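You operate a simulated robot arm through the tools that you are given. There is no shell and no other tool. Be economical: measure what you need, move in short steps, check, and stop when the job is done.

You run a simulated robot arm. Do the job below in one go: nothing can be reset, and whatever is moved stays where it is left.

JOB
Wash the plain ring, then slide it home on the mandrel.
Fine: lower the dip tray into the cleaning tank till the dirt is gone and raise it again. Where these are worked on the way, their far stop is far enough and under half their travel is too little: dip tray.

The check looks at the end state, three seconds after you hand in, the way a careful person would. Anything else that was tipped, shoved, dropped, spilled or broken makes it a failure.

ROBOT AND FRAMES
A 7-joint arm with a two-finger parallel gripper, fixed in place. Base frame: the origin is at the foot of the arm, x ahead of it, y to its left, z up; the work surface is at about z = 0.9. Units: m, rad, N and s.
With the tool pointing down near the work surface it reaches from about 0.3 to 0.68 m from the base axis. Its first joint turns from -1.152 to 1.152 rad. Payload 1.57 kg.
The tool frame sits at the grasp point between the pads (the TCP): z along the fingers, y along the line on which they close. The tips reach 0.03 m beyond it. The gripper opens to 0.11 m. The fingers are 0.024 m wide and 0.012 m thick; the gripper's body (0.048 by 0.112 m) begins 0.078 m behind the TCP.
Orientation is that of the tool frame in the base frame, as a unit quaternion [x, y, z, w]. With the fingers straight down and closing along the base's y, the tool's x points along the base's -x, its y along +y and its z along -z.

CONTROLS
- The arm moves only by the tool step_arm. Its argument "increments" is a list of rows, each a list of 3 entries, a list of its own where there are three numbers: the gripper command, from -1 (fully open) to 1 (shut), values between in proportion, then the shift along the base's x, y, z in units of 250 mm (1.0 is 250 mm), then the turn, a rotation vector about the base's x, y, z in units of 90 degrees (1.0 is 90 degrees). In form: [[fingers, [x, y, z], [ax, ay, az]], ...]. A call has 1 to 12 rows; each row is the pose to reach, as a shift and turn from the pose commanded when the call began. A call with a number of a shift or a turn outside -1 to 1 is refused whole. Each row takes 0.2 s and may step no farther than 0.05 m and 0.15 rad from the row before; otherwise, or with a gripper value out of range, the whole call is refused. Where a pose cannot be reached the arm comes as near as it can. A force on the tool above 60 N (or 10 N above the force at the start of the call, whichever is more), or a blocked arm, ends the call early, and 0.2 s more pass. Each finger travels about 0.108 m/s and halts on what it meets, pressing with about 28 N; the grip force reading is that of the motor and also rises with nothing between the fingers. The clock runs only during rows and for 0.2 s after the last one: add rows that repeat a pose to give the fingers time. It gives the time, the measured TCP pose, the force on the tool (base axes), the opening and the grip force at its end, in the units of the frame above (readings bear some noise), with the torque about the TCP (base axes, N m) and any sound that the robot's microphone picked up.
- Cameras (640 x 400 px; columns grow to the right, rows downward): "scene" is fixed at [0.178, -0.3927, 1.4336]; the picture's right is [0.70, -0.71, 0.00], its down [-0.34, -0.33, -0.88] and it looks along [0.63, 0.62, -0.48] (base axes); focal length 299 px, centre (320, 200). "wrist" rides on the gripper at [0.07, 0.016, -0.141] in the tool frame; the picture's right is [-0.23, 0.97, 0.00], its down [-0.85, -0.20, -0.48] and it looks along [-0.47, -0.11, 0.88] (tool axes); focal length 222 px, centre (320, 200). There is no depth. A picture from a camera that has moved, and an enlarged one, comes with that camera's place and axes in the base frame and with its lens. The place of the scene camera against the robot may be out by one fixed shift of up to 0.025 m in any direction.
- snapshot(camera): a new picture of that camera. The clock stands still meanwhile.
- inspect(camera, box): a new picture of the part [left, top, right, bottom] of that camera's present view, enlarged. The clock stands still meanwhile.
- job_done(): hands the job in; it is judged then, once.

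Work in short steps. Places have to be worked out from the pictures, the camera data and where the tool is seen: move nearer, look again, correct. Check each grasp and each placing, and mend what went wrong. You have 120 turns and 68 pictures in all, those below and enlarged ones among them. Open the gripper and draw the arm clear of the work before you hand the job in, unless the task says otherwise; then end with one line.

The tools are called after "Request:" as a command line: name --argument value ..., lists and objects as JSON in quotes. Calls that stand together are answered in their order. step_arm: Moves the arm, as the interface text tells. Its arguments: {"type":"object","properties":{"increments":{"type":"array"}},"required":["increments"]} The other tools are called the same way: snapshot (camera) takes a picture; inspect (camera, box) takes an enlarged picture of a part of a camera's view; job_done () hands the job in.

At the start:

```text
t: 0.0
tcp_pos: [0.3972, -0.1504, 1.2519]
ee_rot: [0.001, 1.0, -0.001, 0.0]
contact_force: [-0.4, -1.3, 0.2]
ft_torque: [0.02, 0.04, 0.0]
opening: 0.1099
finger_force: 0.0
```

scene: 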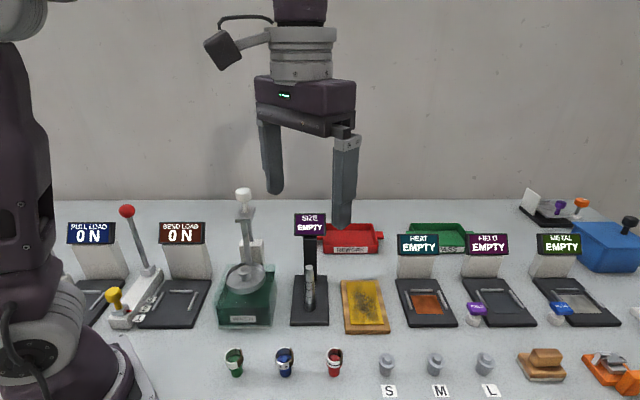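
wrist: 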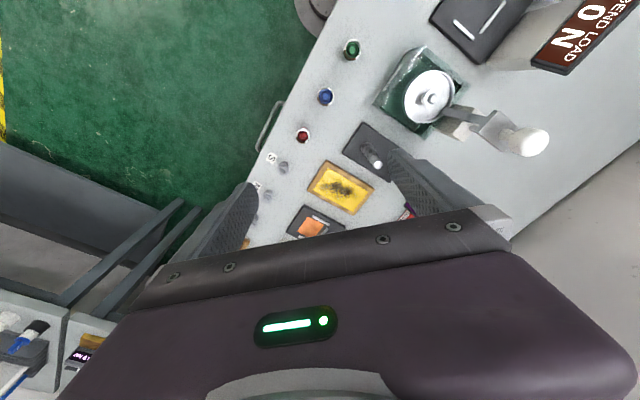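

I start by enlarging the scene to identify the rings, the mandrel, and the tank with its dip tray.

Request:
inspect --camera "scene" --box '[200, 200, 420, 340]'

Request:
inspect --camera "scene" --box '[200, 320, 420, 400]'

Request:
inspect --camera "scene" --box '[440, 180, 640, 400]'

Request:
inspect --camera "scene" --box '[50, 180, 250, 340]'

```text
2.86 times, centred on (310, 270) of scene
camera zoom: at [0.178, -0.3927, 1.4336], right [0.7, -0.71, 0.0], down [-0.34, -0.33, -0.88], along [0.63, 0.62, -0.48], focal length 854 px, centre (349, 0)
```

zoom: 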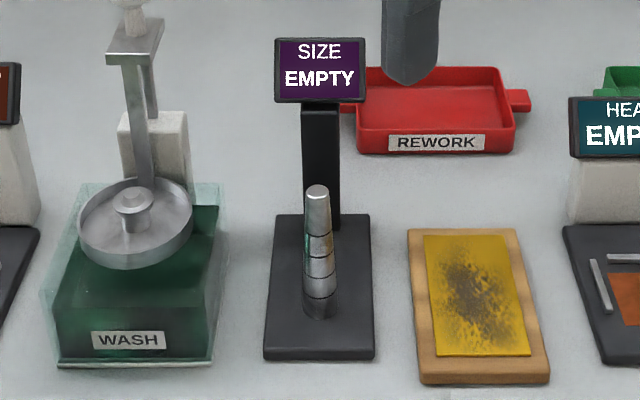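

```text
2.91 times, centred on (310, 360) of scene
camera zoom: at [0.178, -0.3927, 1.4336], right [0.7, -0.71, 0.0], down [-0.34, -0.33, -0.88], along [0.63, 0.62, -0.48], focal length 869 px, centre (349, -266)
```

zoom: 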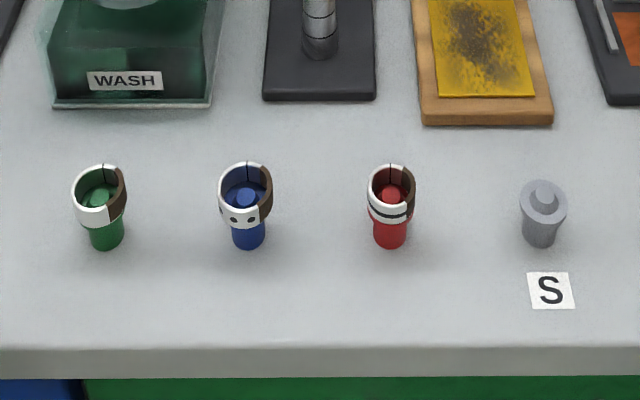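

```text
1.82 times, centred on (540, 290) of scene
camera zoom: at [0.178, -0.3927, 1.4336], right [0.7, -0.71, 0.0], down [-0.34, -0.33, -0.88], along [0.63, 0.62, -0.48], focal length 543 px, centre (-80, 36)
```

zoom: 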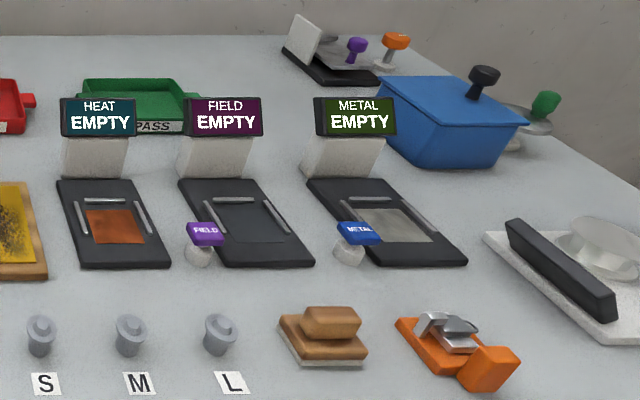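

```text
2.50 times, centred on (150, 260) of scene
camera zoom: at [0.178, -0.3927, 1.4336], right [0.7, -0.71, 0.0], down [-0.34, -0.33, -0.88], along [0.63, 0.62, -0.48], focal length 747 px, centre (745, 50)
```

zoom: 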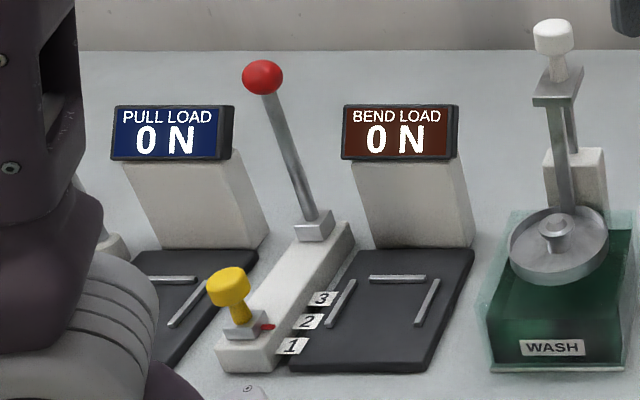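

The plain ring (white, brown dirt patch) appears to be the one on the green peg at about (0.31,-0.06). The mandrel is near (0.494,-0.05) and the tank tray near (0.405,0.05). The bench lies diagonally, so I turn the tool 45° and move above the plain ring to look.

Request:
step_arm --increments '[[-1, [-0.06, 0.062, -0.033], [0, 0, 0.0833]], [-1, [-0.12, 0.124, -0.067], [0, 0, 0.1667]], [-1, [-0.18, 0.186, -0.1], [0, 0, 0.25]], [-1, [-0.24, 0.248, -0.133], [0, 0, 0.3333]], [-1, [-0.3, 0.31, -0.167], [0, 0, 0.4167]], [-1, [-0.36, 0.372, -0.2], [0, 0, 0.5]], [-0.1, [-0.36, 0.372, -0.2], [0, 0, 0.5]]]'

Request:
snapshot --camera "wrist"

Request:
snapshot --camera "scene"

```text
t: 1.6
tcp_pos: [0.3063, -0.0558, 1.2015]
ee_rot: [-0.383, 0.924, 0.001, 0.0]
contact_force: [-0.3, 0.0, -0.6]
ft_torque: [-0.01, 0.03, 0.03]
opening: 0.0602
finger_force: 0.2
```

```text
61 pictures are left
camera wrist: at [0.2457, -0.0943, 1.3426], right [-0.53, 0.85, 0.0], down [0.74, 0.46, 0.48], along [0.41, 0.25, -0.88], focal length 222 px, centre (320, 200)
```

wrist: 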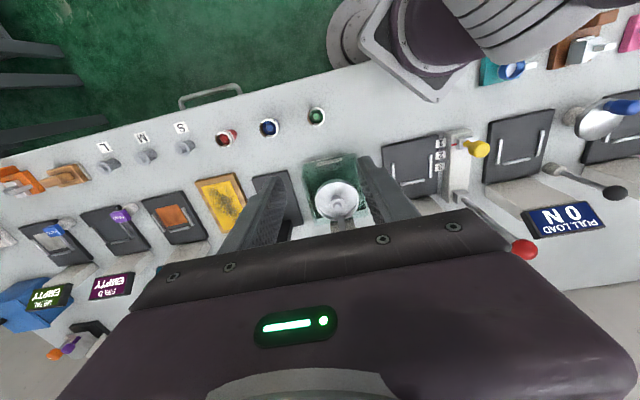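

```text
60 pictures are left
```

scene: 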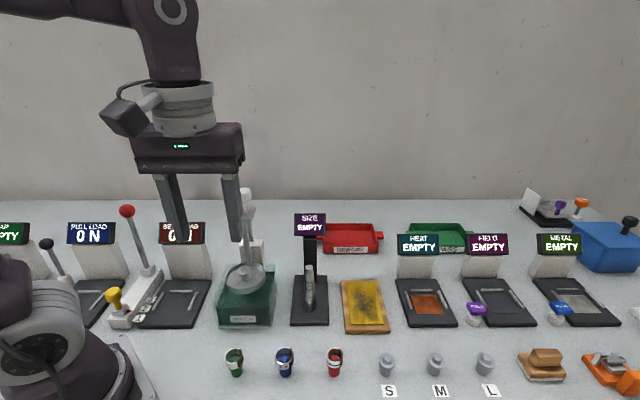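

The wrist view puts the plain ring near (0.299,-0.071) and the tray near (0.39,0.026). I descend toward the ring for a closer look.

Request:
step_arm --increments '[[-0.1, [-0.01, -0.02, -0.16], [0, 0, 0]], [-0.1, [-0.02, -0.04, -0.32], [0, 0, 0]], [-0.1, [-0.03, -0.06, -0.48], [0, 0, 0]], [-0.1, [-0.03, -0.06, -0.56], [0, 0, 0]]]'

Request:
snapshot --camera "wrist"

Request:
inspect --camera "scene" --box '[200, 320, 300, 400]'

```text
t: 2.6
tcp_pos: [0.3012, -0.0708, 1.0615]
ee_rot: [-0.382, 0.924, 0.0, 0.0]
contact_force: [0.1, 0.0, 0.1]
ft_torque: [0.0, -0.02, 0.03]
opening: 0.0607
finger_force: 0.1
```

```text
59 pictures are left
camera wrist: at [0.2386, -0.1096, 1.2027], right [-0.53, 0.85, 0.0], down [0.75, 0.46, 0.48], along [0.41, 0.25, -0.88], focal length 222 px, centre (320, 200)
```

wrist: 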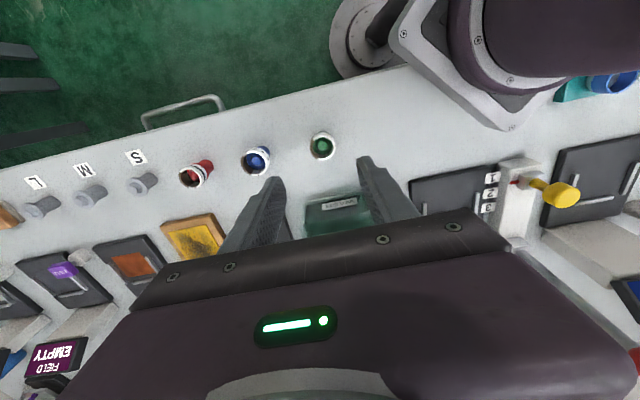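

```text
5.00 times, centred on (250, 360) of scene
camera zoom: at [0.178, -0.3927, 1.4336], right [0.7, -0.71, 0.0], down [-0.34, -0.33, -0.88], along [0.63, 0.62, -0.48], focal length 1494 px, centre (670, -600)
```

zoom: 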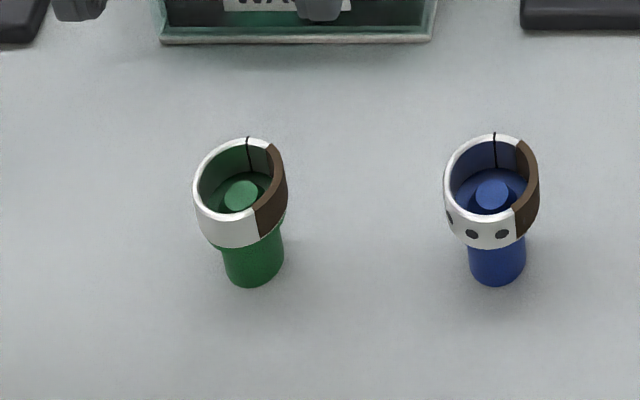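

The ring centre works out at about (0.295,-0.072), with its top at z≈0.95. I align over it, descend partway and re-check.

Request:
step_arm --increments '[[-0.1, [-0.025, -0.004, -0.08], [0, 0, 0]], [-0.1, [-0.025, -0.004, -0.2], [0, 0, 0]], [-0.1, [-0.025, -0.004, -0.22], [0, 0, 0]]]'

Request:
inspect --camera "wrist" --box '[220, 80, 420, 240]'

Request:
inspect --camera "scene" --box '[180, 300, 300, 400]'

```text
t: 3.4
tcp_pos: [0.2946, -0.0729, 1.0064]
ee_rot: [-0.383, 0.924, 0.0, -0.001]
contact_force: [0.2, 0.7, 0.2]
ft_torque: [-0.02, -0.03, -0.06]
opening: 0.0605
finger_force: 0.0
```

```text
2.50 times, centred on (320, 160) of wrist
camera zoom: at [0.2324, -0.1105, 1.1481], right [-0.53, 0.85, 0.0], down [0.75, 0.46, 0.48], along [0.41, 0.25, -0.88], focal length 555 px, centre (320, 300)
```

zoom: 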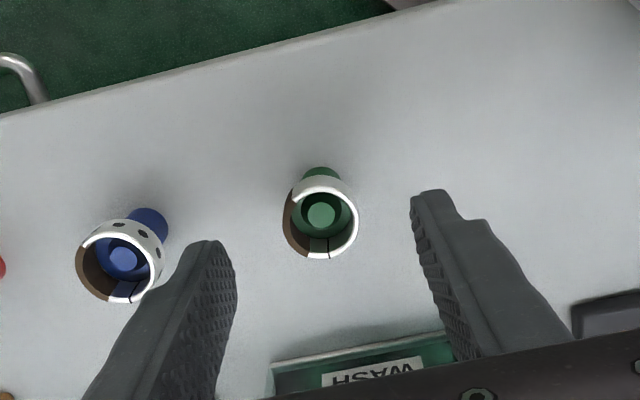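

```text
4.00 times, centred on (240, 350) of scene
camera zoom: at [0.178, -0.3927, 1.4336], right [0.7, -0.71, 0.0], down [-0.34, -0.33, -0.88], along [0.63, 0.62, -0.48], focal length 1195 px, centre (640, -400)
```

zoom: 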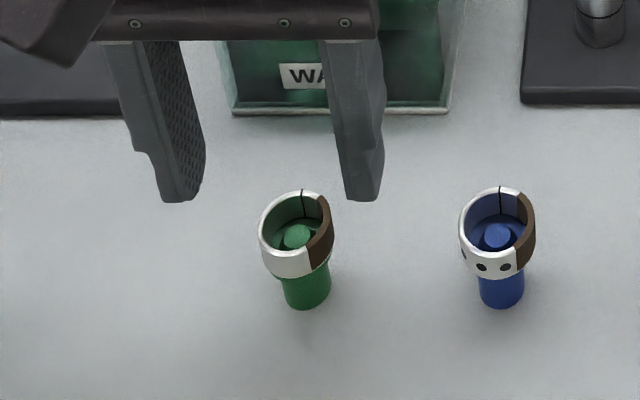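

The wrist ray gives the ring at (0.294,-0.072), so it is nearly centred, but the scene view hints at a few mm of offset. I lower until the tips are just above the ring top and check again.

Request:
step_arm --increments '[[-0.1, [0, 0, -0.08], [0, 0, 0]], [-0.1, [0, 0, -0.08], [0, 0, 0]]]'

Request:
inspect --camera "wrist" --box '[220, 80, 420, 240]'

Request:
inspect --camera "scene" --box '[180, 300, 300, 400]'

```text
t: 4.0
tcp_pos: [0.2949, -0.0727, 0.9873]
ee_rot: [-0.383, 0.924, 0.0, 0.0]
contact_force: [1.2, 0.2, 0.6]
ft_torque: [-0.01, 0.04, 0.0]
opening: 0.0604
finger_force: 0.0
```

```text
2.50 times, centred on (320, 160) of wrist
camera zoom: at [0.2329, -0.1106, 1.1281], right [-0.53, 0.85, 0.0], down [0.75, 0.46, 0.48], along [0.41, 0.25, -0.88], focal length 555 px, centre (320, 300)
```

zoom: 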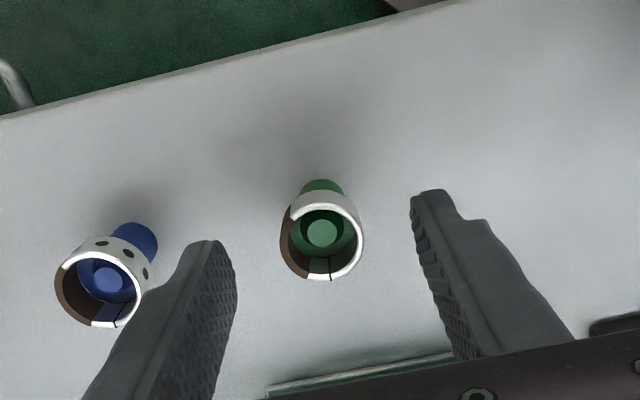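

```text
4.00 times, centred on (240, 350) of scene
camera zoom: at [0.178, -0.3927, 1.4336], right [0.7, -0.71, 0.0], down [-0.34, -0.33, -0.88], along [0.63, 0.62, -0.48], focal length 1195 px, centre (640, -400)
```

zoom: 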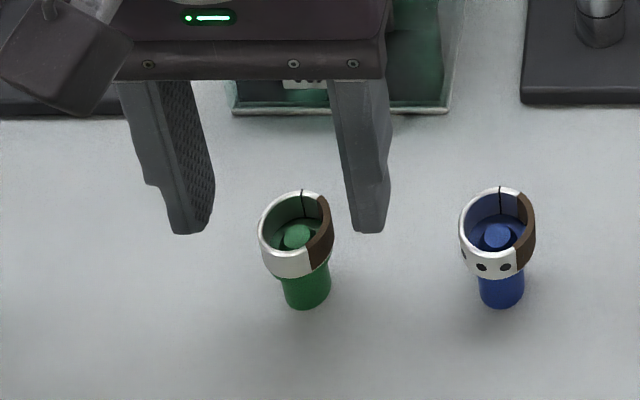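

The wrist view shows the ring centred between the tips and level with them; the scene view suggests it may be about 5 mm off. I descend to grasp height, close partway, and check the gaps before gripping.

Request:
step_arm --increments '[[-0.1, [0, 0, -0.04], [0, 0, 0]], [-0.1, [0, 0, -0.076], [0, 0, 0]], [0.25, [0, 0, -0.076], [0, 0, 0]], [0.25, [0, 0, -0.076], [0, 0, 0]]]'

Request:
inspect --camera "wrist" --box '[220, 100, 420, 260]'

Request:
inspect --camera "scene" --box '[180, 300, 300, 400]'

```text
t: 5.0
tcp_pos: [0.2943, -0.0732, 0.9681]
ee_rot: [-0.383, 0.924, 0.0, -0.001]
contact_force: [-0.3, 0.2, 0.0]
ft_torque: [-0.01, 0.04, 0.04]
opening: 0.0416
finger_force: 0.1
```

```text
2.50 times, centred on (320, 180) of wrist
camera zoom: at [0.2325, -0.1108, 1.1094], right [-0.53, 0.85, 0.0], down [0.75, 0.46, 0.48], along [0.41, 0.25, -0.88], focal length 555 px, centre (320, 250)
```

zoom: 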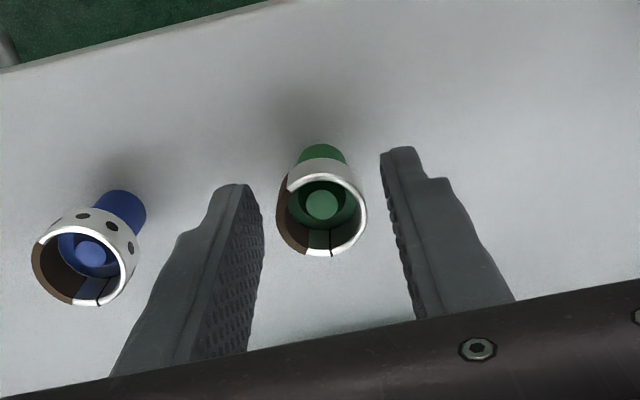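

```text
4.00 times, centred on (240, 350) of scene
camera zoom: at [0.178, -0.3927, 1.4336], right [0.7, -0.71, 0.0], down [-0.34, -0.33, -0.88], along [0.63, 0.62, -0.48], focal length 1195 px, centre (640, -400)
```

zoom: 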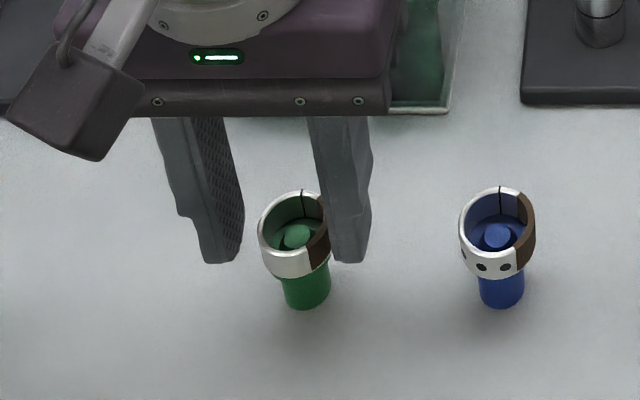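

The gaps on both sides are about equal in the wrist view and the tips straddle the ring, so I close on it.

Request:
step_arm --increments '[[0.4, [0, 0, 0], [0, 0, 0]], [1, [0, 0, 0], [0, 0, 0]], [1, [0, 0, 0], [0, 0, 0]]]'

Request:
inspect --camera "wrist" --box '[220, 100, 420, 260]'

```text
t: 5.8
tcp_pos: [0.294, -0.0722, 0.9671]
ee_rot: [-0.382, 0.924, 0.0, 0.0]
contact_force: [0.6, 0.3, 1.9]
ft_torque: [0.05, -0.01, 0.01]
opening: 0.0275
finger_force: 27.8
```

```text
2.50 times, centred on (320, 180) of wrist
camera zoom: at [0.2325, -0.1108, 1.1095], right [-0.53, 0.85, 0.0], down [0.75, 0.46, 0.48], along [0.41, 0.25, -0.88], focal length 555 px, centre (320, 250)
```

zoom: 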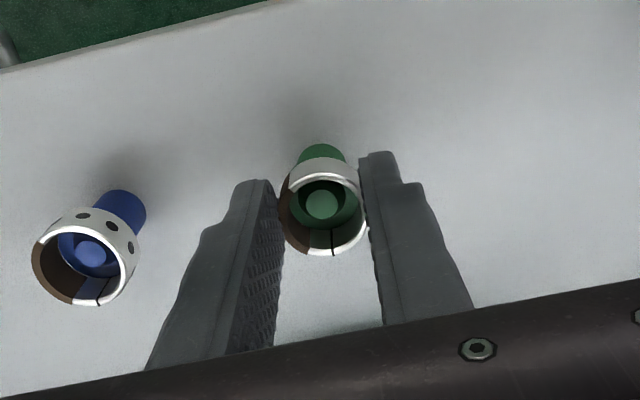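

The grip stopped at 27.5 mm with 28 N, so the ring is held. I lift straight up and check.

Request:
step_arm --increments '[[1, [0, 0, 0.06], [0, 0, 0]], [1, [0, 0, 0.12], [0, 0, 0]], [1, [0, 0, 0.3], [0, 0, 0]], [1, [0, 0, 0.48], [0, 0, 0]], [1, [0, 0, 0.64], [0, 0, 0]]]'

Request:
snapshot --camera "wrist"

Request:
inspect --camera "scene" --box '[140, 200, 340, 400]'

```text
t: 7.0
tcp_pos: [0.2934, -0.0721, 1.1298]
ee_rot: [-0.383, 0.924, 0.0, 0.001]
contact_force: [0.4, -0.4, 0.1]
ft_torque: [0.02, -0.03, -0.05]
opening: 0.0276
finger_force: 27.5
```

```text
50 pictures are left
camera wrist: at [0.2315, -0.1099, 1.2711], right [-0.53, 0.85, 0.0], down [0.75, 0.46, 0.48], along [0.41, 0.25, -0.88], focal length 222 px, centre (320, 200)
```

wrist: 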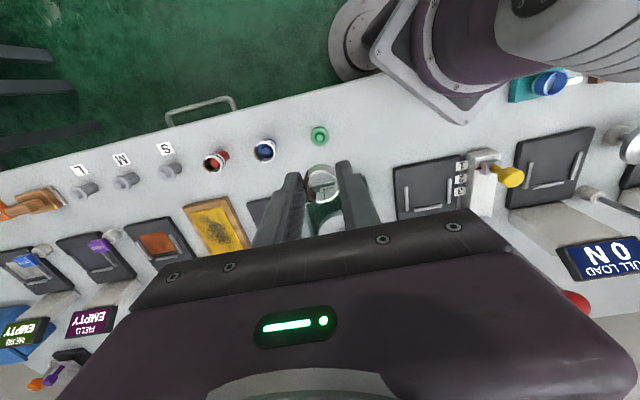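

```text
2.00 times, centred on (240, 300) of scene
camera zoom: at [0.178, -0.3927, 1.4336], right [0.7, -0.71, 0.0], down [-0.34, -0.33, -0.88], along [0.63, 0.62, -0.48], focal length 598 px, centre (480, 0)
```

zoom: 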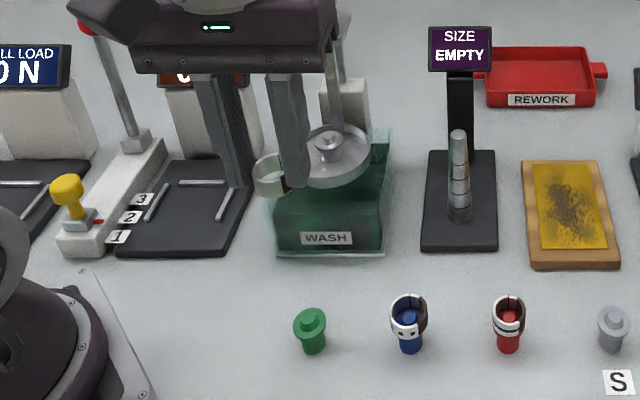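

The ring is firmly held and the green peg is left standing. Next I move up and to the side so the wrist camera can see the tank and tray, to fix the tray's position.

Request:
step_arm --increments '[[1, [0, 0, 0.14], [0, 0, 0]], [1, [0.08, 0, 0.28], [0, 0, 0]], [1, [0.24, -0.03, 0.28], [0, 0, 0]], [1, [0.4, -0.06, 0.28], [0, 0, 0]], [1, [0.51, -0.07, 0.28], [0, 0, 0]], [1, [0.51, -0.07, 0.28], [0, 0, 0]]]'

Request:
snapshot --camera "wrist"

Request:
inspect --camera "wrist" --box '[340, 100, 480, 220]'

Request:
inspect --camera "scene" --box '[190, 170, 350, 340]'

```text
t: 8.4
tcp_pos: [0.421, -0.0888, 1.1991]
ee_rot: [-0.383, 0.924, 0.0, 0.0]
contact_force: [0.0, -0.4, -0.5]
ft_torque: [0.0, 0.01, 0.01]
opening: 0.0275
finger_force: 28.3
```

```text
48 pictures are left
camera wrist: at [0.3603, -0.1267, 1.3391], right [-0.53, 0.85, 0.0], down [0.75, 0.46, 0.48], along [0.41, 0.25, -0.88], focal length 222 px, centre (320, 200)
```

wrist: 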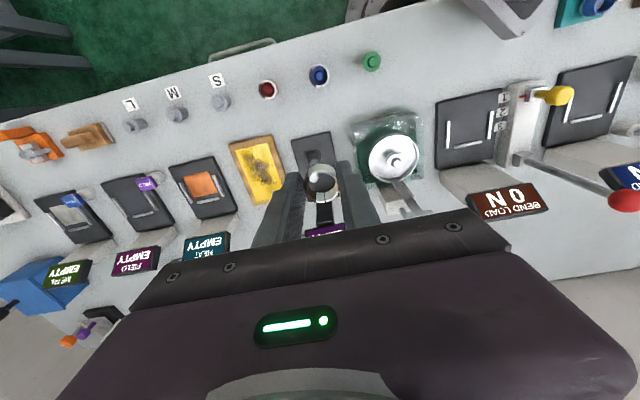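

```text
3.33 times, centred on (410, 160) of wrist
camera zoom: at [0.3603, -0.1267, 1.3391], right [-0.53, 0.85, 0.0], down [0.75, 0.46, 0.48], along [0.41, 0.25, -0.88], focal length 740 px, centre (20, 333)
```

zoom: 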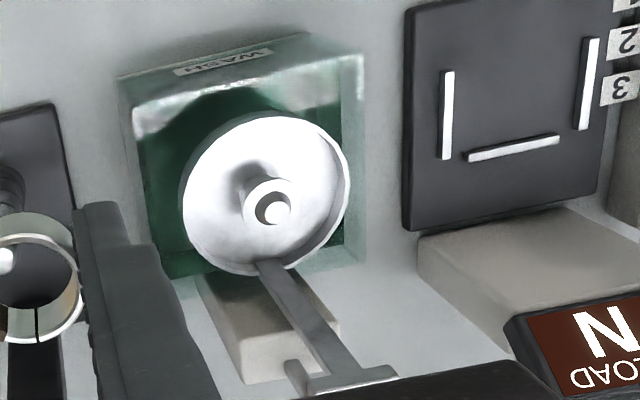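

```text
2.35 times, centred on (270, 255) of scene
camera zoom: at [0.178, -0.3927, 1.4336], right [0.7, -0.71, 0.0], down [-0.34, -0.33, -0.88], along [0.63, 0.62, -0.48], focal length 703 px, centre (438, 71)
```

zoom: 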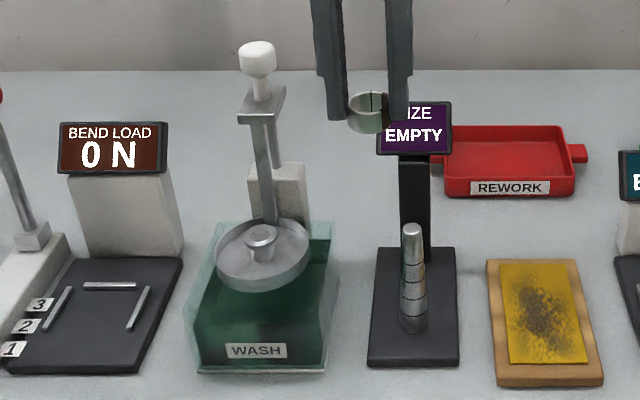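

The tray has a central flanged boss with a pin, at roughly (0.39,0.02,1.02). The knobbed vertical slider stands close behind it and could foul the gripper body. I move further back to get a clear view of the lever.

Request:
step_arm --increments '[[1, [0.12, 0.05, 0.0], [0, 0, 0]], [1, [0.24, 0.1, 0.0], [0, 0, 0]], [1, [0.4, 0.16, 0.0], [0, 0, 0]], [1, [0.4, 0.16, 0.0], [0, 0, 0]]]'

Request:
inspect --camera "wrist" --box '[360, 20, 600, 180]'

Request:
inspect --camera "scene" --box '[200, 170, 300, 260]'

```text
t: 9.4
tcp_pos: [0.5208, -0.0528, 1.1985]
ee_rot: [-0.383, 0.924, 0.0, 0.001]
contact_force: [0.7, -0.3, -0.7]
ft_torque: [-0.01, -0.01, 0.01]
opening: 0.0275
finger_force: 28.4
```

```text
2.50 times, centred on (480, 100) of wrist
camera zoom: at [0.4592, -0.0889, 1.3394], right [-0.53, 0.85, 0.0], down [0.75, 0.46, 0.48], along [0.41, 0.25, -0.88], focal length 555 px, centre (-80, 450)
```

zoom: 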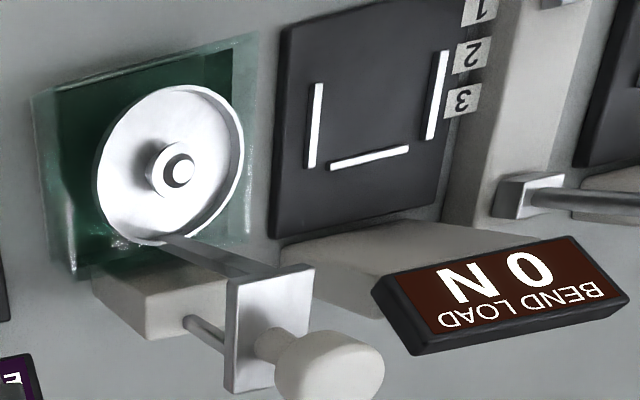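

```text
4.44 times, centred on (250, 215) of scene
camera zoom: at [0.178, -0.3927, 1.4336], right [0.7, -0.71, 0.0], down [-0.34, -0.33, -0.88], along [0.63, 0.62, -0.48], focal length 1328 px, centre (631, 133)
```

zoom: 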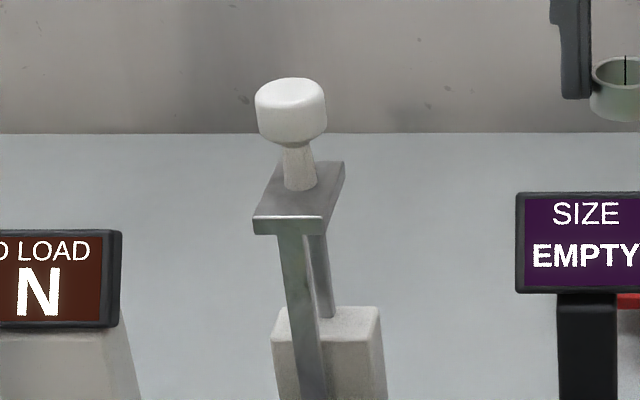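

The lever is a vertical slider: plate front edge about 35 mm behind the boss at z≈1.10, knob on top. Two wrist rays put the boss at about (0.397,0.037,1.0). I go above it with a small backward tilt so the body clears the plate.

Request:
step_arm --increments '[[1, [-0.13, 0.08, 0.0], [0, 0, 0]], [1, [-0.26, 0.16, 0.0], [0, 0, 0]], [1, [-0.39, 0.25, 0.0], [0, 0, 0]], [1, [-0.508, 0.34, 0.0], [0.0335, -0.0335, 0]], [1, [-0.508, 0.34, -0.1], [0.0675, -0.0675, 0]], [1, [-0.508, 0.34, -0.28], [0.0675, -0.0675, 0]], [1, [-0.508, 0.34, -0.36], [0.0675, -0.0675, 0]], [1, [-0.508, 0.34, -0.36], [0.0675, -0.0675, 0]]]'

Request:
inspect --camera "wrist" --box '[220, 80, 420, 240]'

Request:
inspect --camera "scene" --box '[180, 170, 340, 300]'

```text
t: 11.2
tcp_pos: [0.3958, 0.0338, 1.1075]
ee_rot: [-0.382, 0.921, 0.029, 0.07]
contact_force: [-0.7, -0.3, 0.3]
ft_torque: [-0.01, 0.02, 0.0]
opening: 0.0277
finger_force: 28.1
```

```text
2.50 times, centred on (320, 160) of wrist
camera zoom: at [0.32, -0.0182, 1.2362], right [-0.53, 0.85, 0.03], down [0.69, 0.41, 0.6], along [0.5, 0.34, -0.8], focal length 555 px, centre (320, 300)
```

zoom: 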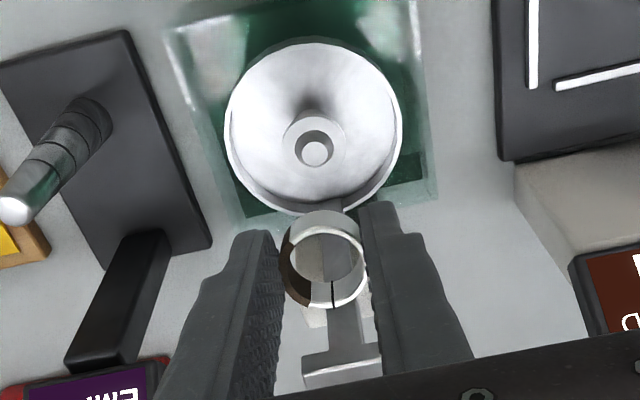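

```text
3.08 times, centred on (260, 235) of scene
camera zoom: at [0.178, -0.3927, 1.4336], right [0.7, -0.71, 0.0], down [-0.34, -0.33, -0.88], along [0.63, 0.62, -0.48], focal length 919 px, centre (505, 92)
```

zoom: 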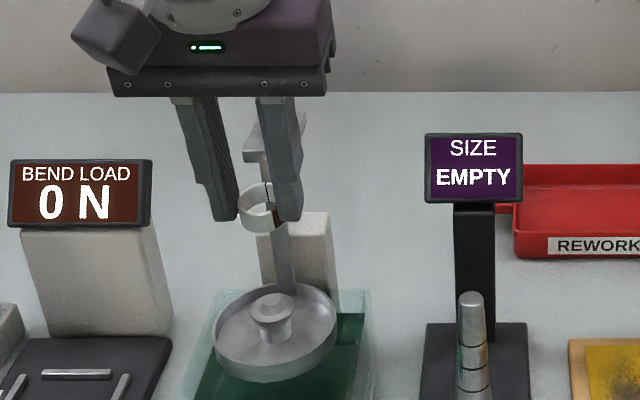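

The boss is at (0.397,0.0355) and the held ring is within about 2 mm of it. I correct slightly and descend to just above the pin.

Request:
step_arm --increments '[[1, [-0.002, -0.004, -0.12], [0, 0, 0]], [1, [-0.002, -0.004, -0.24], [0, 0, 0]], [1, [-0.002, -0.004, -0.24], [0, 0, 0]]]'

Request:
inspect --camera "wrist" --box '[220, 80, 420, 240]'

Request:
inspect --camera "scene" --box '[200, 190, 300, 290]'

```text
t: 12.0
tcp_pos: [0.3949, 0.032, 1.0482]
ee_rot: [-0.381, 0.921, 0.029, 0.07]
contact_force: [-0.1, 0.2, 0.1]
ft_torque: [-0.04, 0.03, 0.0]
opening: 0.0276
finger_force: 27.9
```

```text
2.50 times, centred on (320, 160) of wrist
camera zoom: at [0.3194, -0.0203, 1.177], right [-0.53, 0.85, 0.03], down [0.69, 0.41, 0.6], along [0.5, 0.34, -0.8], focal length 555 px, centre (320, 300)
```

zoom: 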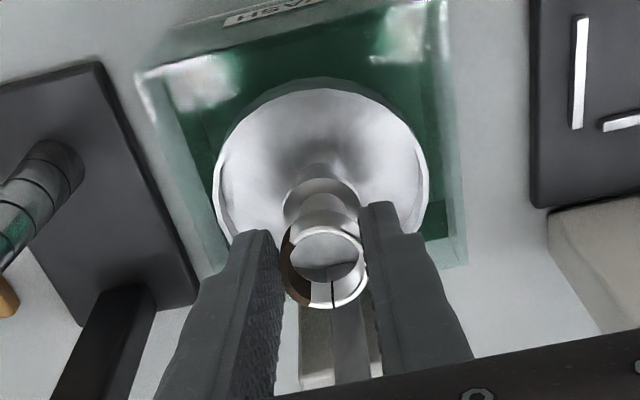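

```text
4.00 times, centred on (250, 240) of scene
camera zoom: at [0.178, -0.3927, 1.4336], right [0.7, -0.71, 0.0], down [-0.34, -0.33, -0.88], along [0.63, 0.62, -0.48], focal length 1195 px, centre (600, 40)
```

zoom: 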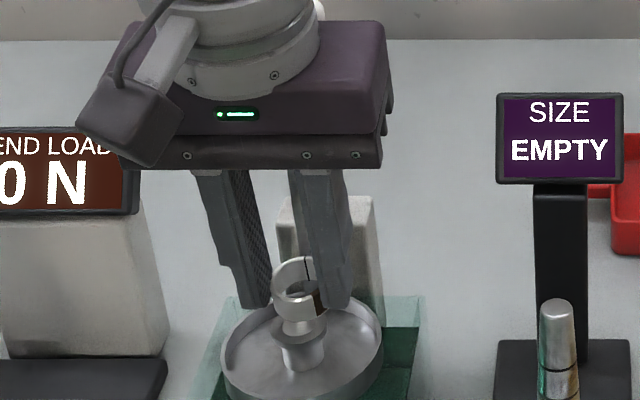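

Ring and flange agree within 1 mm in both views. I lower 12 mm and read the forces.

Request:
step_arm --increments '[[1, [0, 0, -0.028], [0, 0, 0]], [1, [0, 0, -0.048], [0, 0, 0]]]'

Request:
inspect --camera "scene" --box '[230, 230, 290, 280]'

```text
t: 12.6
tcp_pos: [0.3947, 0.0336, 1.0359]
ee_rot: [-0.382, 0.921, 0.029, 0.07]
contact_force: [-0.2, 0.7, 0.8]
ft_torque: [0.01, 0.0, -0.02]
opening: 0.0275
finger_force: 28.2
```

```text
8.00 times, centred on (260, 255) of scene
camera zoom: at [0.178, -0.3927, 1.4336], right [0.7, -0.71, 0.0], down [-0.34, -0.33, -0.88], along [0.63, 0.62, -0.48], focal length 2390 px, centre (800, -240)
```

zoom: 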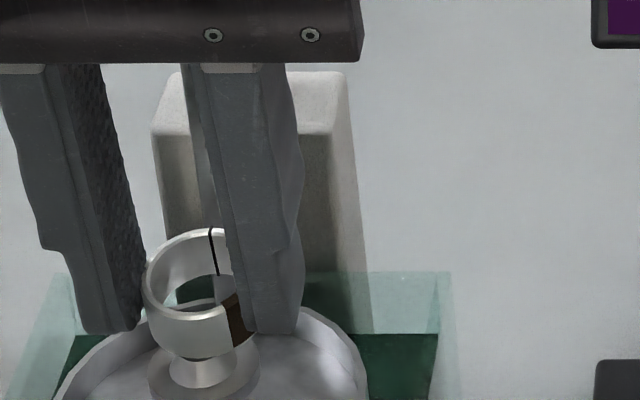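

There is still a gap to the flange and no contact force. I keep lowering in small steps.

Request:
step_arm --increments '[[1, [0, 0, -0.016], [0, 0, 0]], [1, [0, 0, -0.032], [0, 0, 0]]]'

Request:
inspect --camera "scene" --box '[230, 240, 290, 290]'

Request:
inspect --camera "wrist" --box '[270, 120, 370, 220]'

```text
t: 13.2
tcp_pos: [0.3945, 0.0341, 1.0265]
ee_rot: [-0.381, 0.922, 0.029, 0.07]
contact_force: [0.5, 0.5, 0.5]
ft_torque: [-0.02, 0.0, 0.01]
opening: 0.0276
finger_force: 27.9
```

```text
8.00 times, centred on (260, 265) of scene
camera zoom: at [0.178, -0.3927, 1.4336], right [0.7, -0.71, 0.0], down [-0.34, -0.33, -0.88], along [0.63, 0.62, -0.48], focal length 2390 px, centre (800, -320)
```

zoom: 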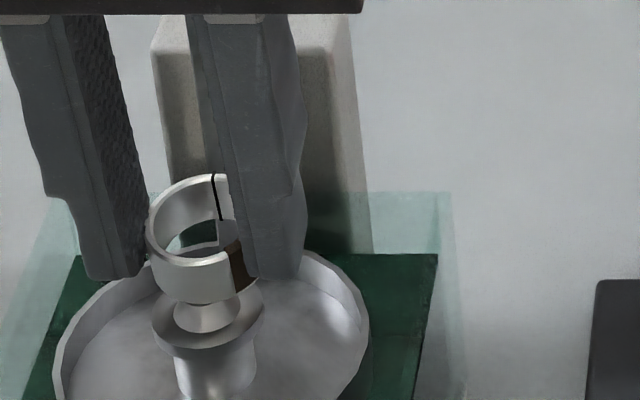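

```text
4.00 times, centred on (320, 170) of wrist
camera zoom: at [0.3183, -0.0189, 1.157], right [-0.53, 0.85, 0.03], down [0.69, 0.41, 0.6], along [0.5, 0.34, -0.8], focal length 888 px, centre (320, 320)
```

zoom: 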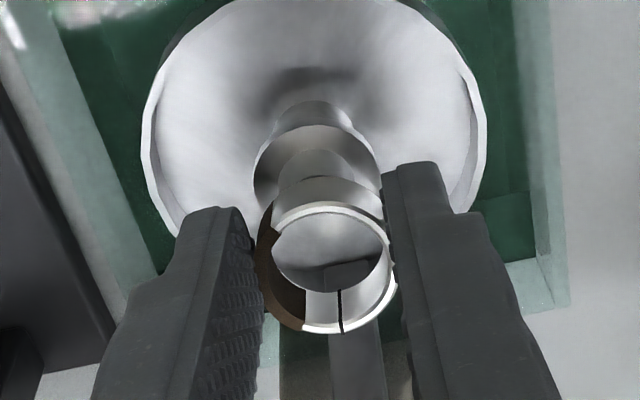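

Comparing both views, the flange is lower than I thought (z≈0.985) and the ring may sit a few mm too far back. I shift 3.5 mm toward the operator and lower 4 mm, then look again.

Request:
step_arm --increments '[[1, [-0.01, -0.01, 0], [0, 0, 0]], [1, [-0.01, -0.01, -0.016], [0, 0, 0]]]'

Request:
inspect --camera "scene" --box '[230, 240, 290, 290]'

Request:
inspect --camera "wrist" --box '[270, 120, 370, 220]'

```text
t: 13.8
tcp_pos: [0.3914, 0.0317, 1.0237]
ee_rot: [-0.381, 0.921, 0.029, 0.07]
contact_force: [-1.3, 0.6, 0.9]
ft_torque: [-0.03, 0.01, 0.01]
opening: 0.0274
finger_force: 27.6
```

```text
8.00 times, centred on (260, 265) of scene
camera zoom: at [0.178, -0.3927, 1.4336], right [0.7, -0.71, 0.0], down [-0.34, -0.33, -0.88], along [0.63, 0.62, -0.48], focal length 2390 px, centre (800, -320)
```

zoom: 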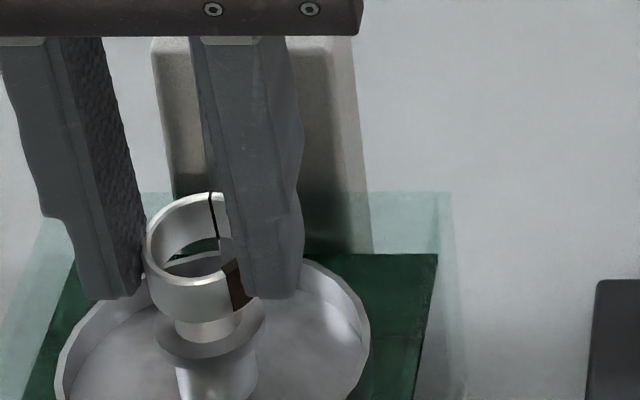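

```text
4.00 times, centred on (320, 170) of wrist
camera zoom: at [0.3159, -0.0206, 1.1532], right [-0.53, 0.85, 0.03], down [0.69, 0.41, 0.6], along [0.5, 0.34, -0.8], focal length 888 px, centre (320, 320)
```

zoom: 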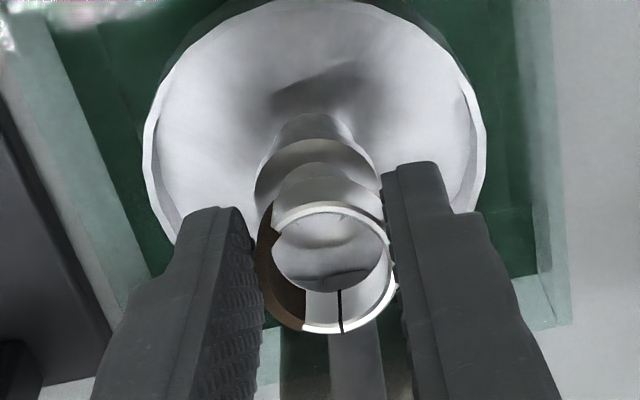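

The pin top now shows inside the front of the ring. I estimate a further 3 mm forward and about 9 mm down, and move in part.

Request:
step_arm --increments '[[1, [-0.008, -0.008, 0], [0, 0, 0]], [1, [-0.008, -0.008, -0.02], [0, 0, 0]]]'

Request:
inspect --camera "scene" --box '[230, 240, 290, 290]'

Request:
inspect --camera "wrist" --box '[270, 120, 370, 220]'

```text
t: 14.4
tcp_pos: [0.3899, 0.0297, 1.0198]
ee_rot: [-0.382, 0.921, 0.028, 0.068]
contact_force: [-1.1, -1.2, 0.2]
ft_torque: [-0.08, -0.03, 0.01]
opening: 0.0274
finger_force: 27.8
```

```text
8.00 times, centred on (260, 265) of scene
camera zoom: at [0.1779, -0.3927, 1.4336], right [0.7, -0.71, 0.0], down [-0.34, -0.33, -0.88], along [0.63, 0.62, -0.48], focal length 2390 px, centre (800, -320)
```

zoom: 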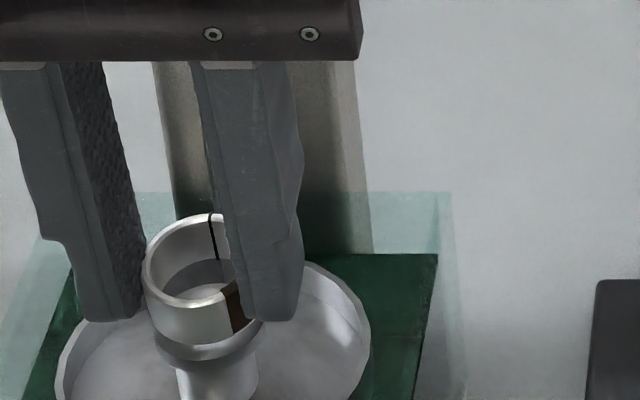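

```text
4.00 times, centred on (320, 170) of wrist
camera zoom: at [0.314, -0.0225, 1.1486], right [-0.53, 0.85, 0.03], down [0.69, 0.41, 0.6], along [0.5, 0.34, -0.8], focal length 888 px, centre (320, 320)
```

zoom: 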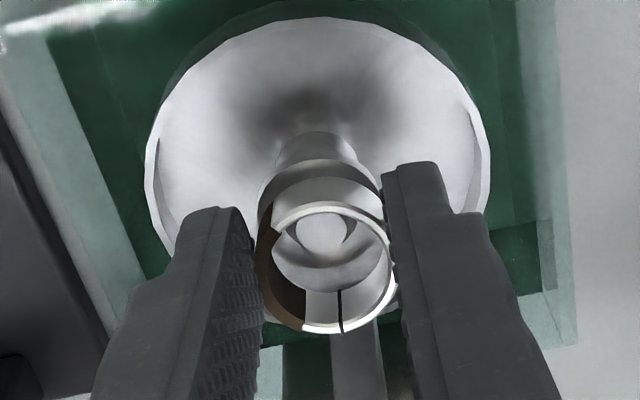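

The pin is now inside the ring opening. I lower a few more mm while watching the force.

Request:
step_arm --increments '[[1, [0, 0, -0.012], [0, 0, 0]]]'

Request:
inspect --camera "wrist" --box '[270, 120, 370, 220]'

```text
t: 14.8
tcp_pos: [0.3902, 0.029, 1.0165]
ee_rot: [-0.382, 0.921, 0.029, 0.069]
contact_force: [-1.6, -0.8, 0.8]
ft_torque: [0.01, 0.07, 0.02]
opening: 0.0276
finger_force: 28.2
```

```text
4.00 times, centred on (320, 170) of wrist
camera zoom: at [0.3141, -0.0227, 1.1456], right [-0.53, 0.85, 0.03], down [0.69, 0.41, 0.6], along [0.5, 0.34, -0.8], focal length 888 px, centre (320, 320)
```

zoom: 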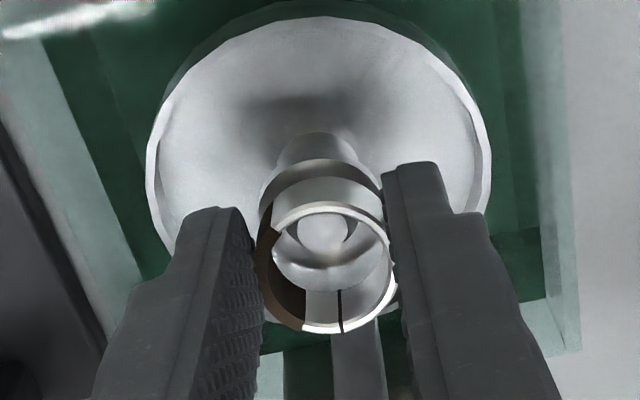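

The tray now moves down with the ring, so the ring's front edge is resting on the flange with the pin inside the bore. I release gently.

Request:
step_arm --increments '[[0.4, [0, 0, 0], [0, 0, 0]], [0.2, [0, 0, 0], [0, 0, 0]]]'

Request:
inspect --camera "wrist" --box '[270, 120, 370, 220]'

Request:
inspect --camera "scene" --box '[210, 200, 310, 290]'

```text
t: 15.4
tcp_pos: [0.3888, 0.031, 1.0175]
ee_rot: [-0.381, 0.921, 0.029, 0.069]
contact_force: [-0.7, 0.0, -0.3]
ft_torque: [0.0, 0.01, 0.02]
opening: 0.044
finger_force: 0.0
```

```text
4.00 times, centred on (320, 170) of wrist
camera zoom: at [0.3142, -0.0225, 1.1457], right [-0.53, 0.85, 0.03], down [0.69, 0.41, 0.6], along [0.5, 0.34, -0.8], focal length 888 px, centre (320, 320)
```

zoom: 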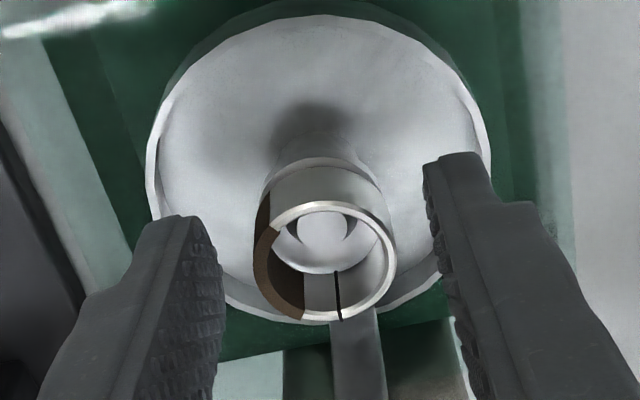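

```text
4.44 times, centred on (260, 245) of scene
camera zoom: at [0.178, -0.3927, 1.4336], right [0.7, -0.71, 0.0], down [-0.34, -0.33, -0.88], along [0.63, 0.62, -0.48], focal length 1328 px, centre (587, 0)
```

zoom: 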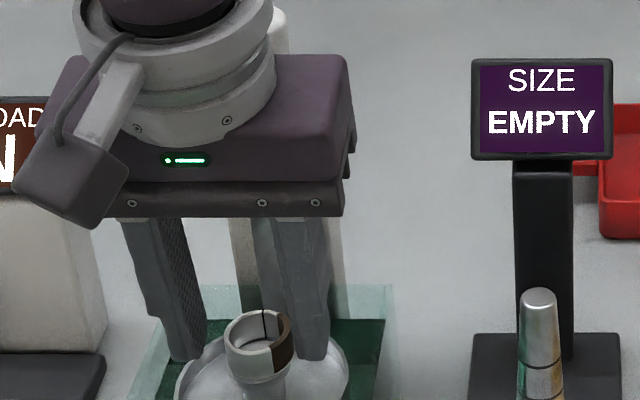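

The ring sits flat on the boss. I withdraw straight up, right the tool and move above the white knob, estimated at (0.442,0.08) with its top at z≈1.147.

Request:
step_arm --increments '[[0.1, [0, 0, 0.12], [0, 0, 0]], [0.0, [0, 0, 0.3], [0, 0, 0]], [-0.1, [0, 0, 0.48], [0, 0, 0]], [-0.1, [0, 0, 0.66], [0, 0, 0]], [-0.1, [0, 0, 0.84], [0, 0, 0]], [-0.1, [0.07, 0.07, 0.84], [-0.0335, 0.0335, 0]], [-0.1, [0.14, 0.14, 0.84], [-0.0675, 0.0675, 0]], [-0.1, [0.14, 0.14, 0.84], [-0.0675, 0.0675, 0]]]'

Request:
snapshot --camera "wrist"

Request:
inspect --camera "scene" --box '[190, 120, 350, 300]'

```text
t: 17.2
tcp_pos: [0.4253, 0.0645, 1.2265]
ee_rot: [-0.382, 0.924, 0.0, 0.0]
contact_force: [0.1, 0.1, 0.4]
ft_torque: [-0.01, 0.04, 0.0]
opening: 0.0606
finger_force: 0.1
```

```text
29 pictures are left
camera wrist: at [0.3649, 0.0273, 1.3684], right [-0.53, 0.85, 0.0], down [0.75, 0.46, 0.48], along [0.41, 0.25, -0.88], focal length 222 px, centre (320, 200)
```

wrist: 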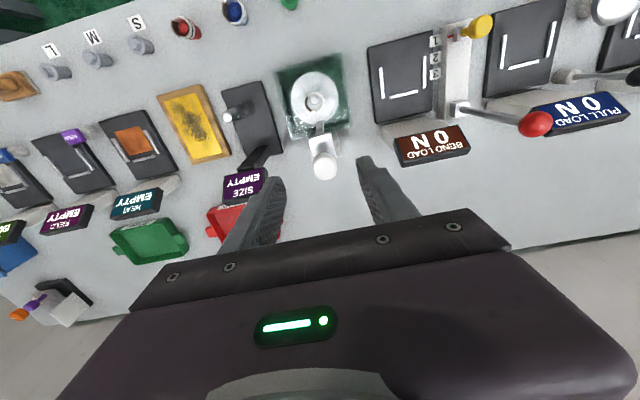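

```text
2.22 times, centred on (270, 210) of scene
camera zoom: at [0.178, -0.3927, 1.4336], right [0.7, -0.71, 0.0], down [-0.34, -0.33, -0.88], along [0.63, 0.62, -0.48], focal length 664 px, centre (431, 178)
```

zoom: 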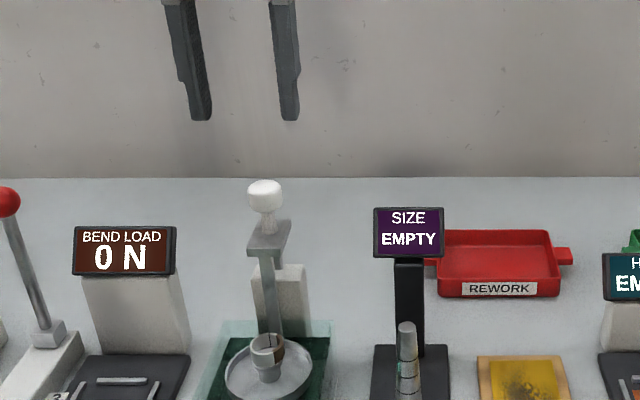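

The ring rests in the tray on its boss. The knob is near (0.436,0.077); I move over it with the tips just above its top and look.

Request:
step_arm --increments '[[-0.1, [0.042, 0.05, -0.06], [0, 0, 0]], [-0.1, [0.042, 0.05, -0.14], [0, 0, 0]], [-0.1, [0.042, 0.05, -0.14], [0, 0, 0]]]'

Request:
inspect --camera "wrist" --box '[220, 80, 420, 240]'

Request:
inspect --camera "scene" --box '[190, 130, 310, 230]'

```text
t: 18.0
tcp_pos: [0.4359, 0.0769, 1.1922]
ee_rot: [-0.383, 0.924, 0.0, 0.0]
contact_force: [0.2, -0.6, 0.5]
ft_torque: [-0.01, 0.03, 0.01]
opening: 0.0604
finger_force: 0.1
```

```text
2.50 times, centred on (320, 160) of wrist
camera zoom: at [0.3743, 0.0393, 1.3341], right [-0.53, 0.85, 0.0], down [0.75, 0.46, 0.48], along [0.41, 0.25, -0.88], focal length 555 px, centre (320, 300)
```

zoom: 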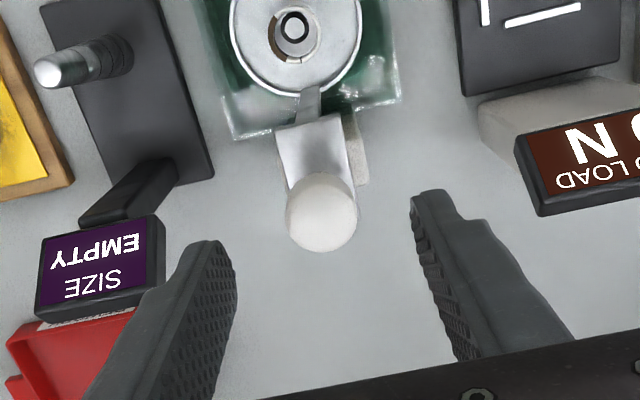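

```text
4.00 times, centred on (250, 180) of scene
camera zoom: at [0.178, -0.3927, 1.4336], right [0.7, -0.71, 0.0], down [-0.34, -0.33, -0.88], along [0.63, 0.62, -0.48], focal length 1195 px, centre (600, 280)
```

zoom: 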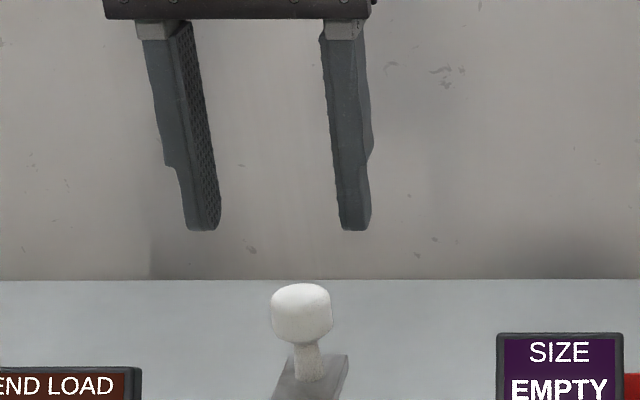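

The knob is at about (0.438,0.080) with its top at z≈1.128. I lower to TCP z≈1.13 so the pads straddle the knob above the plate.

Request:
step_arm --increments '[[-0.1, [0.009, 0.012, -0.1], [0, 0, 0]], [-0.1, [0.009, 0.012, -0.2], [0, 0, 0]], [-0.1, [0.009, 0.012, -0.248], [0, 0, 0]], [0.15, [0.009, 0.012, -0.248], [0, 0, 0]]]'

Request:
inspect --camera "wrist" --box '[220, 80, 420, 240]'

Request:
inspect --camera "scene" --box '[200, 160, 300, 240]'

```text
t: 19.0
tcp_pos: [0.4375, 0.0806, 1.1307]
ee_rot: [-0.382, 0.924, 0.001, 0.0]
contact_force: [-0.1, 0.3, 0.6]
ft_torque: [0.02, 0.01, 0.01]
opening: 0.0468
finger_force: 0.1
```

```text
2.50 times, centred on (320, 160) of wrist
camera zoom: at [0.3761, 0.0421, 1.2713], right [-0.53, 0.85, 0.0], down [0.75, 0.46, 0.48], along [0.41, 0.25, -0.88], focal length 555 px, centre (320, 300)
```

zoom: 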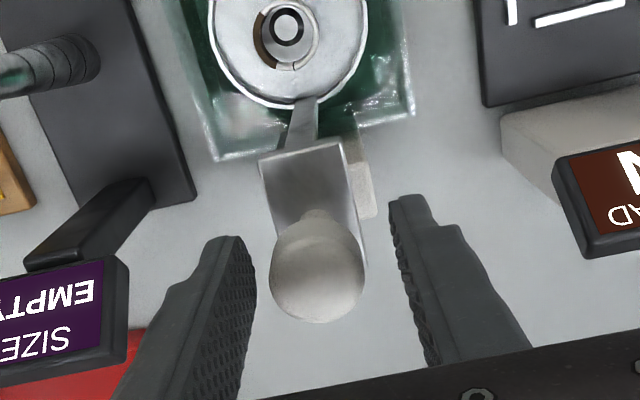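

```text
5.00 times, centred on (250, 200) of scene
camera zoom: at [0.178, -0.3927, 1.4336], right [0.7, -0.71, 0.0], down [-0.34, -0.33, -0.88], along [0.63, 0.62, -0.48], focal length 1494 px, centre (670, 200)
```

zoom: 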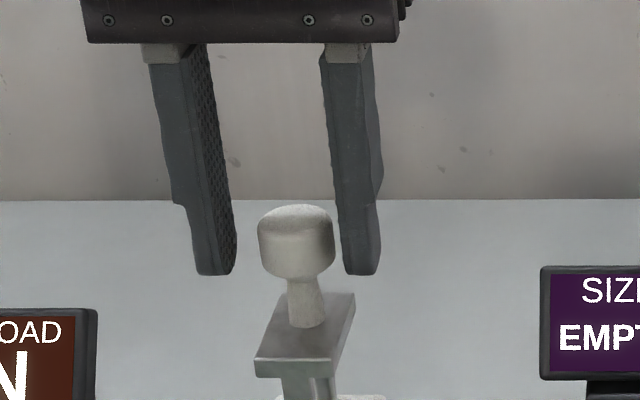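

The tips straddle the knob at its lower half, clear of the plate. I grip it.

Request:
step_arm --increments '[[0.4, [0, 0, 0], [0, 0, 0]], [1, [0, 0, 0], [0, 0, 0]], [1, [0, 0, 0], [0, 0, 0]]]'

```text
t: 19.8
tcp_pos: [0.4397, 0.0788, 1.1303]
ee_rot: [-0.382, 0.924, -0.002, 0.001]
contact_force: [15.9, -14.8, -4.0]
ft_torque: [-0.43, -0.46, -0.16]
opening: 0.029
finger_force: 39.1
```

The knob is gripped at 29 mm, with about 22 N of sideways load showing a 2–3 mm offset. I shift the command to relieve it.

Request:
step_arm --increments '[[1, [0.008, -0.008, 0], [0, 0, 0]], [1, [0.008, -0.008, 0], [0, 0, 0]]]'

```text
t: 20.4
tcp_pos: [0.4391, 0.0781, 1.1295]
ee_rot: [-0.383, 0.924, 0.001, -0.001]
contact_force: [-1.8, -6.9, 0.5]
ft_torque: [0.11, -0.15, -0.05]
opening: 0.0289
finger_force: 38.4
```

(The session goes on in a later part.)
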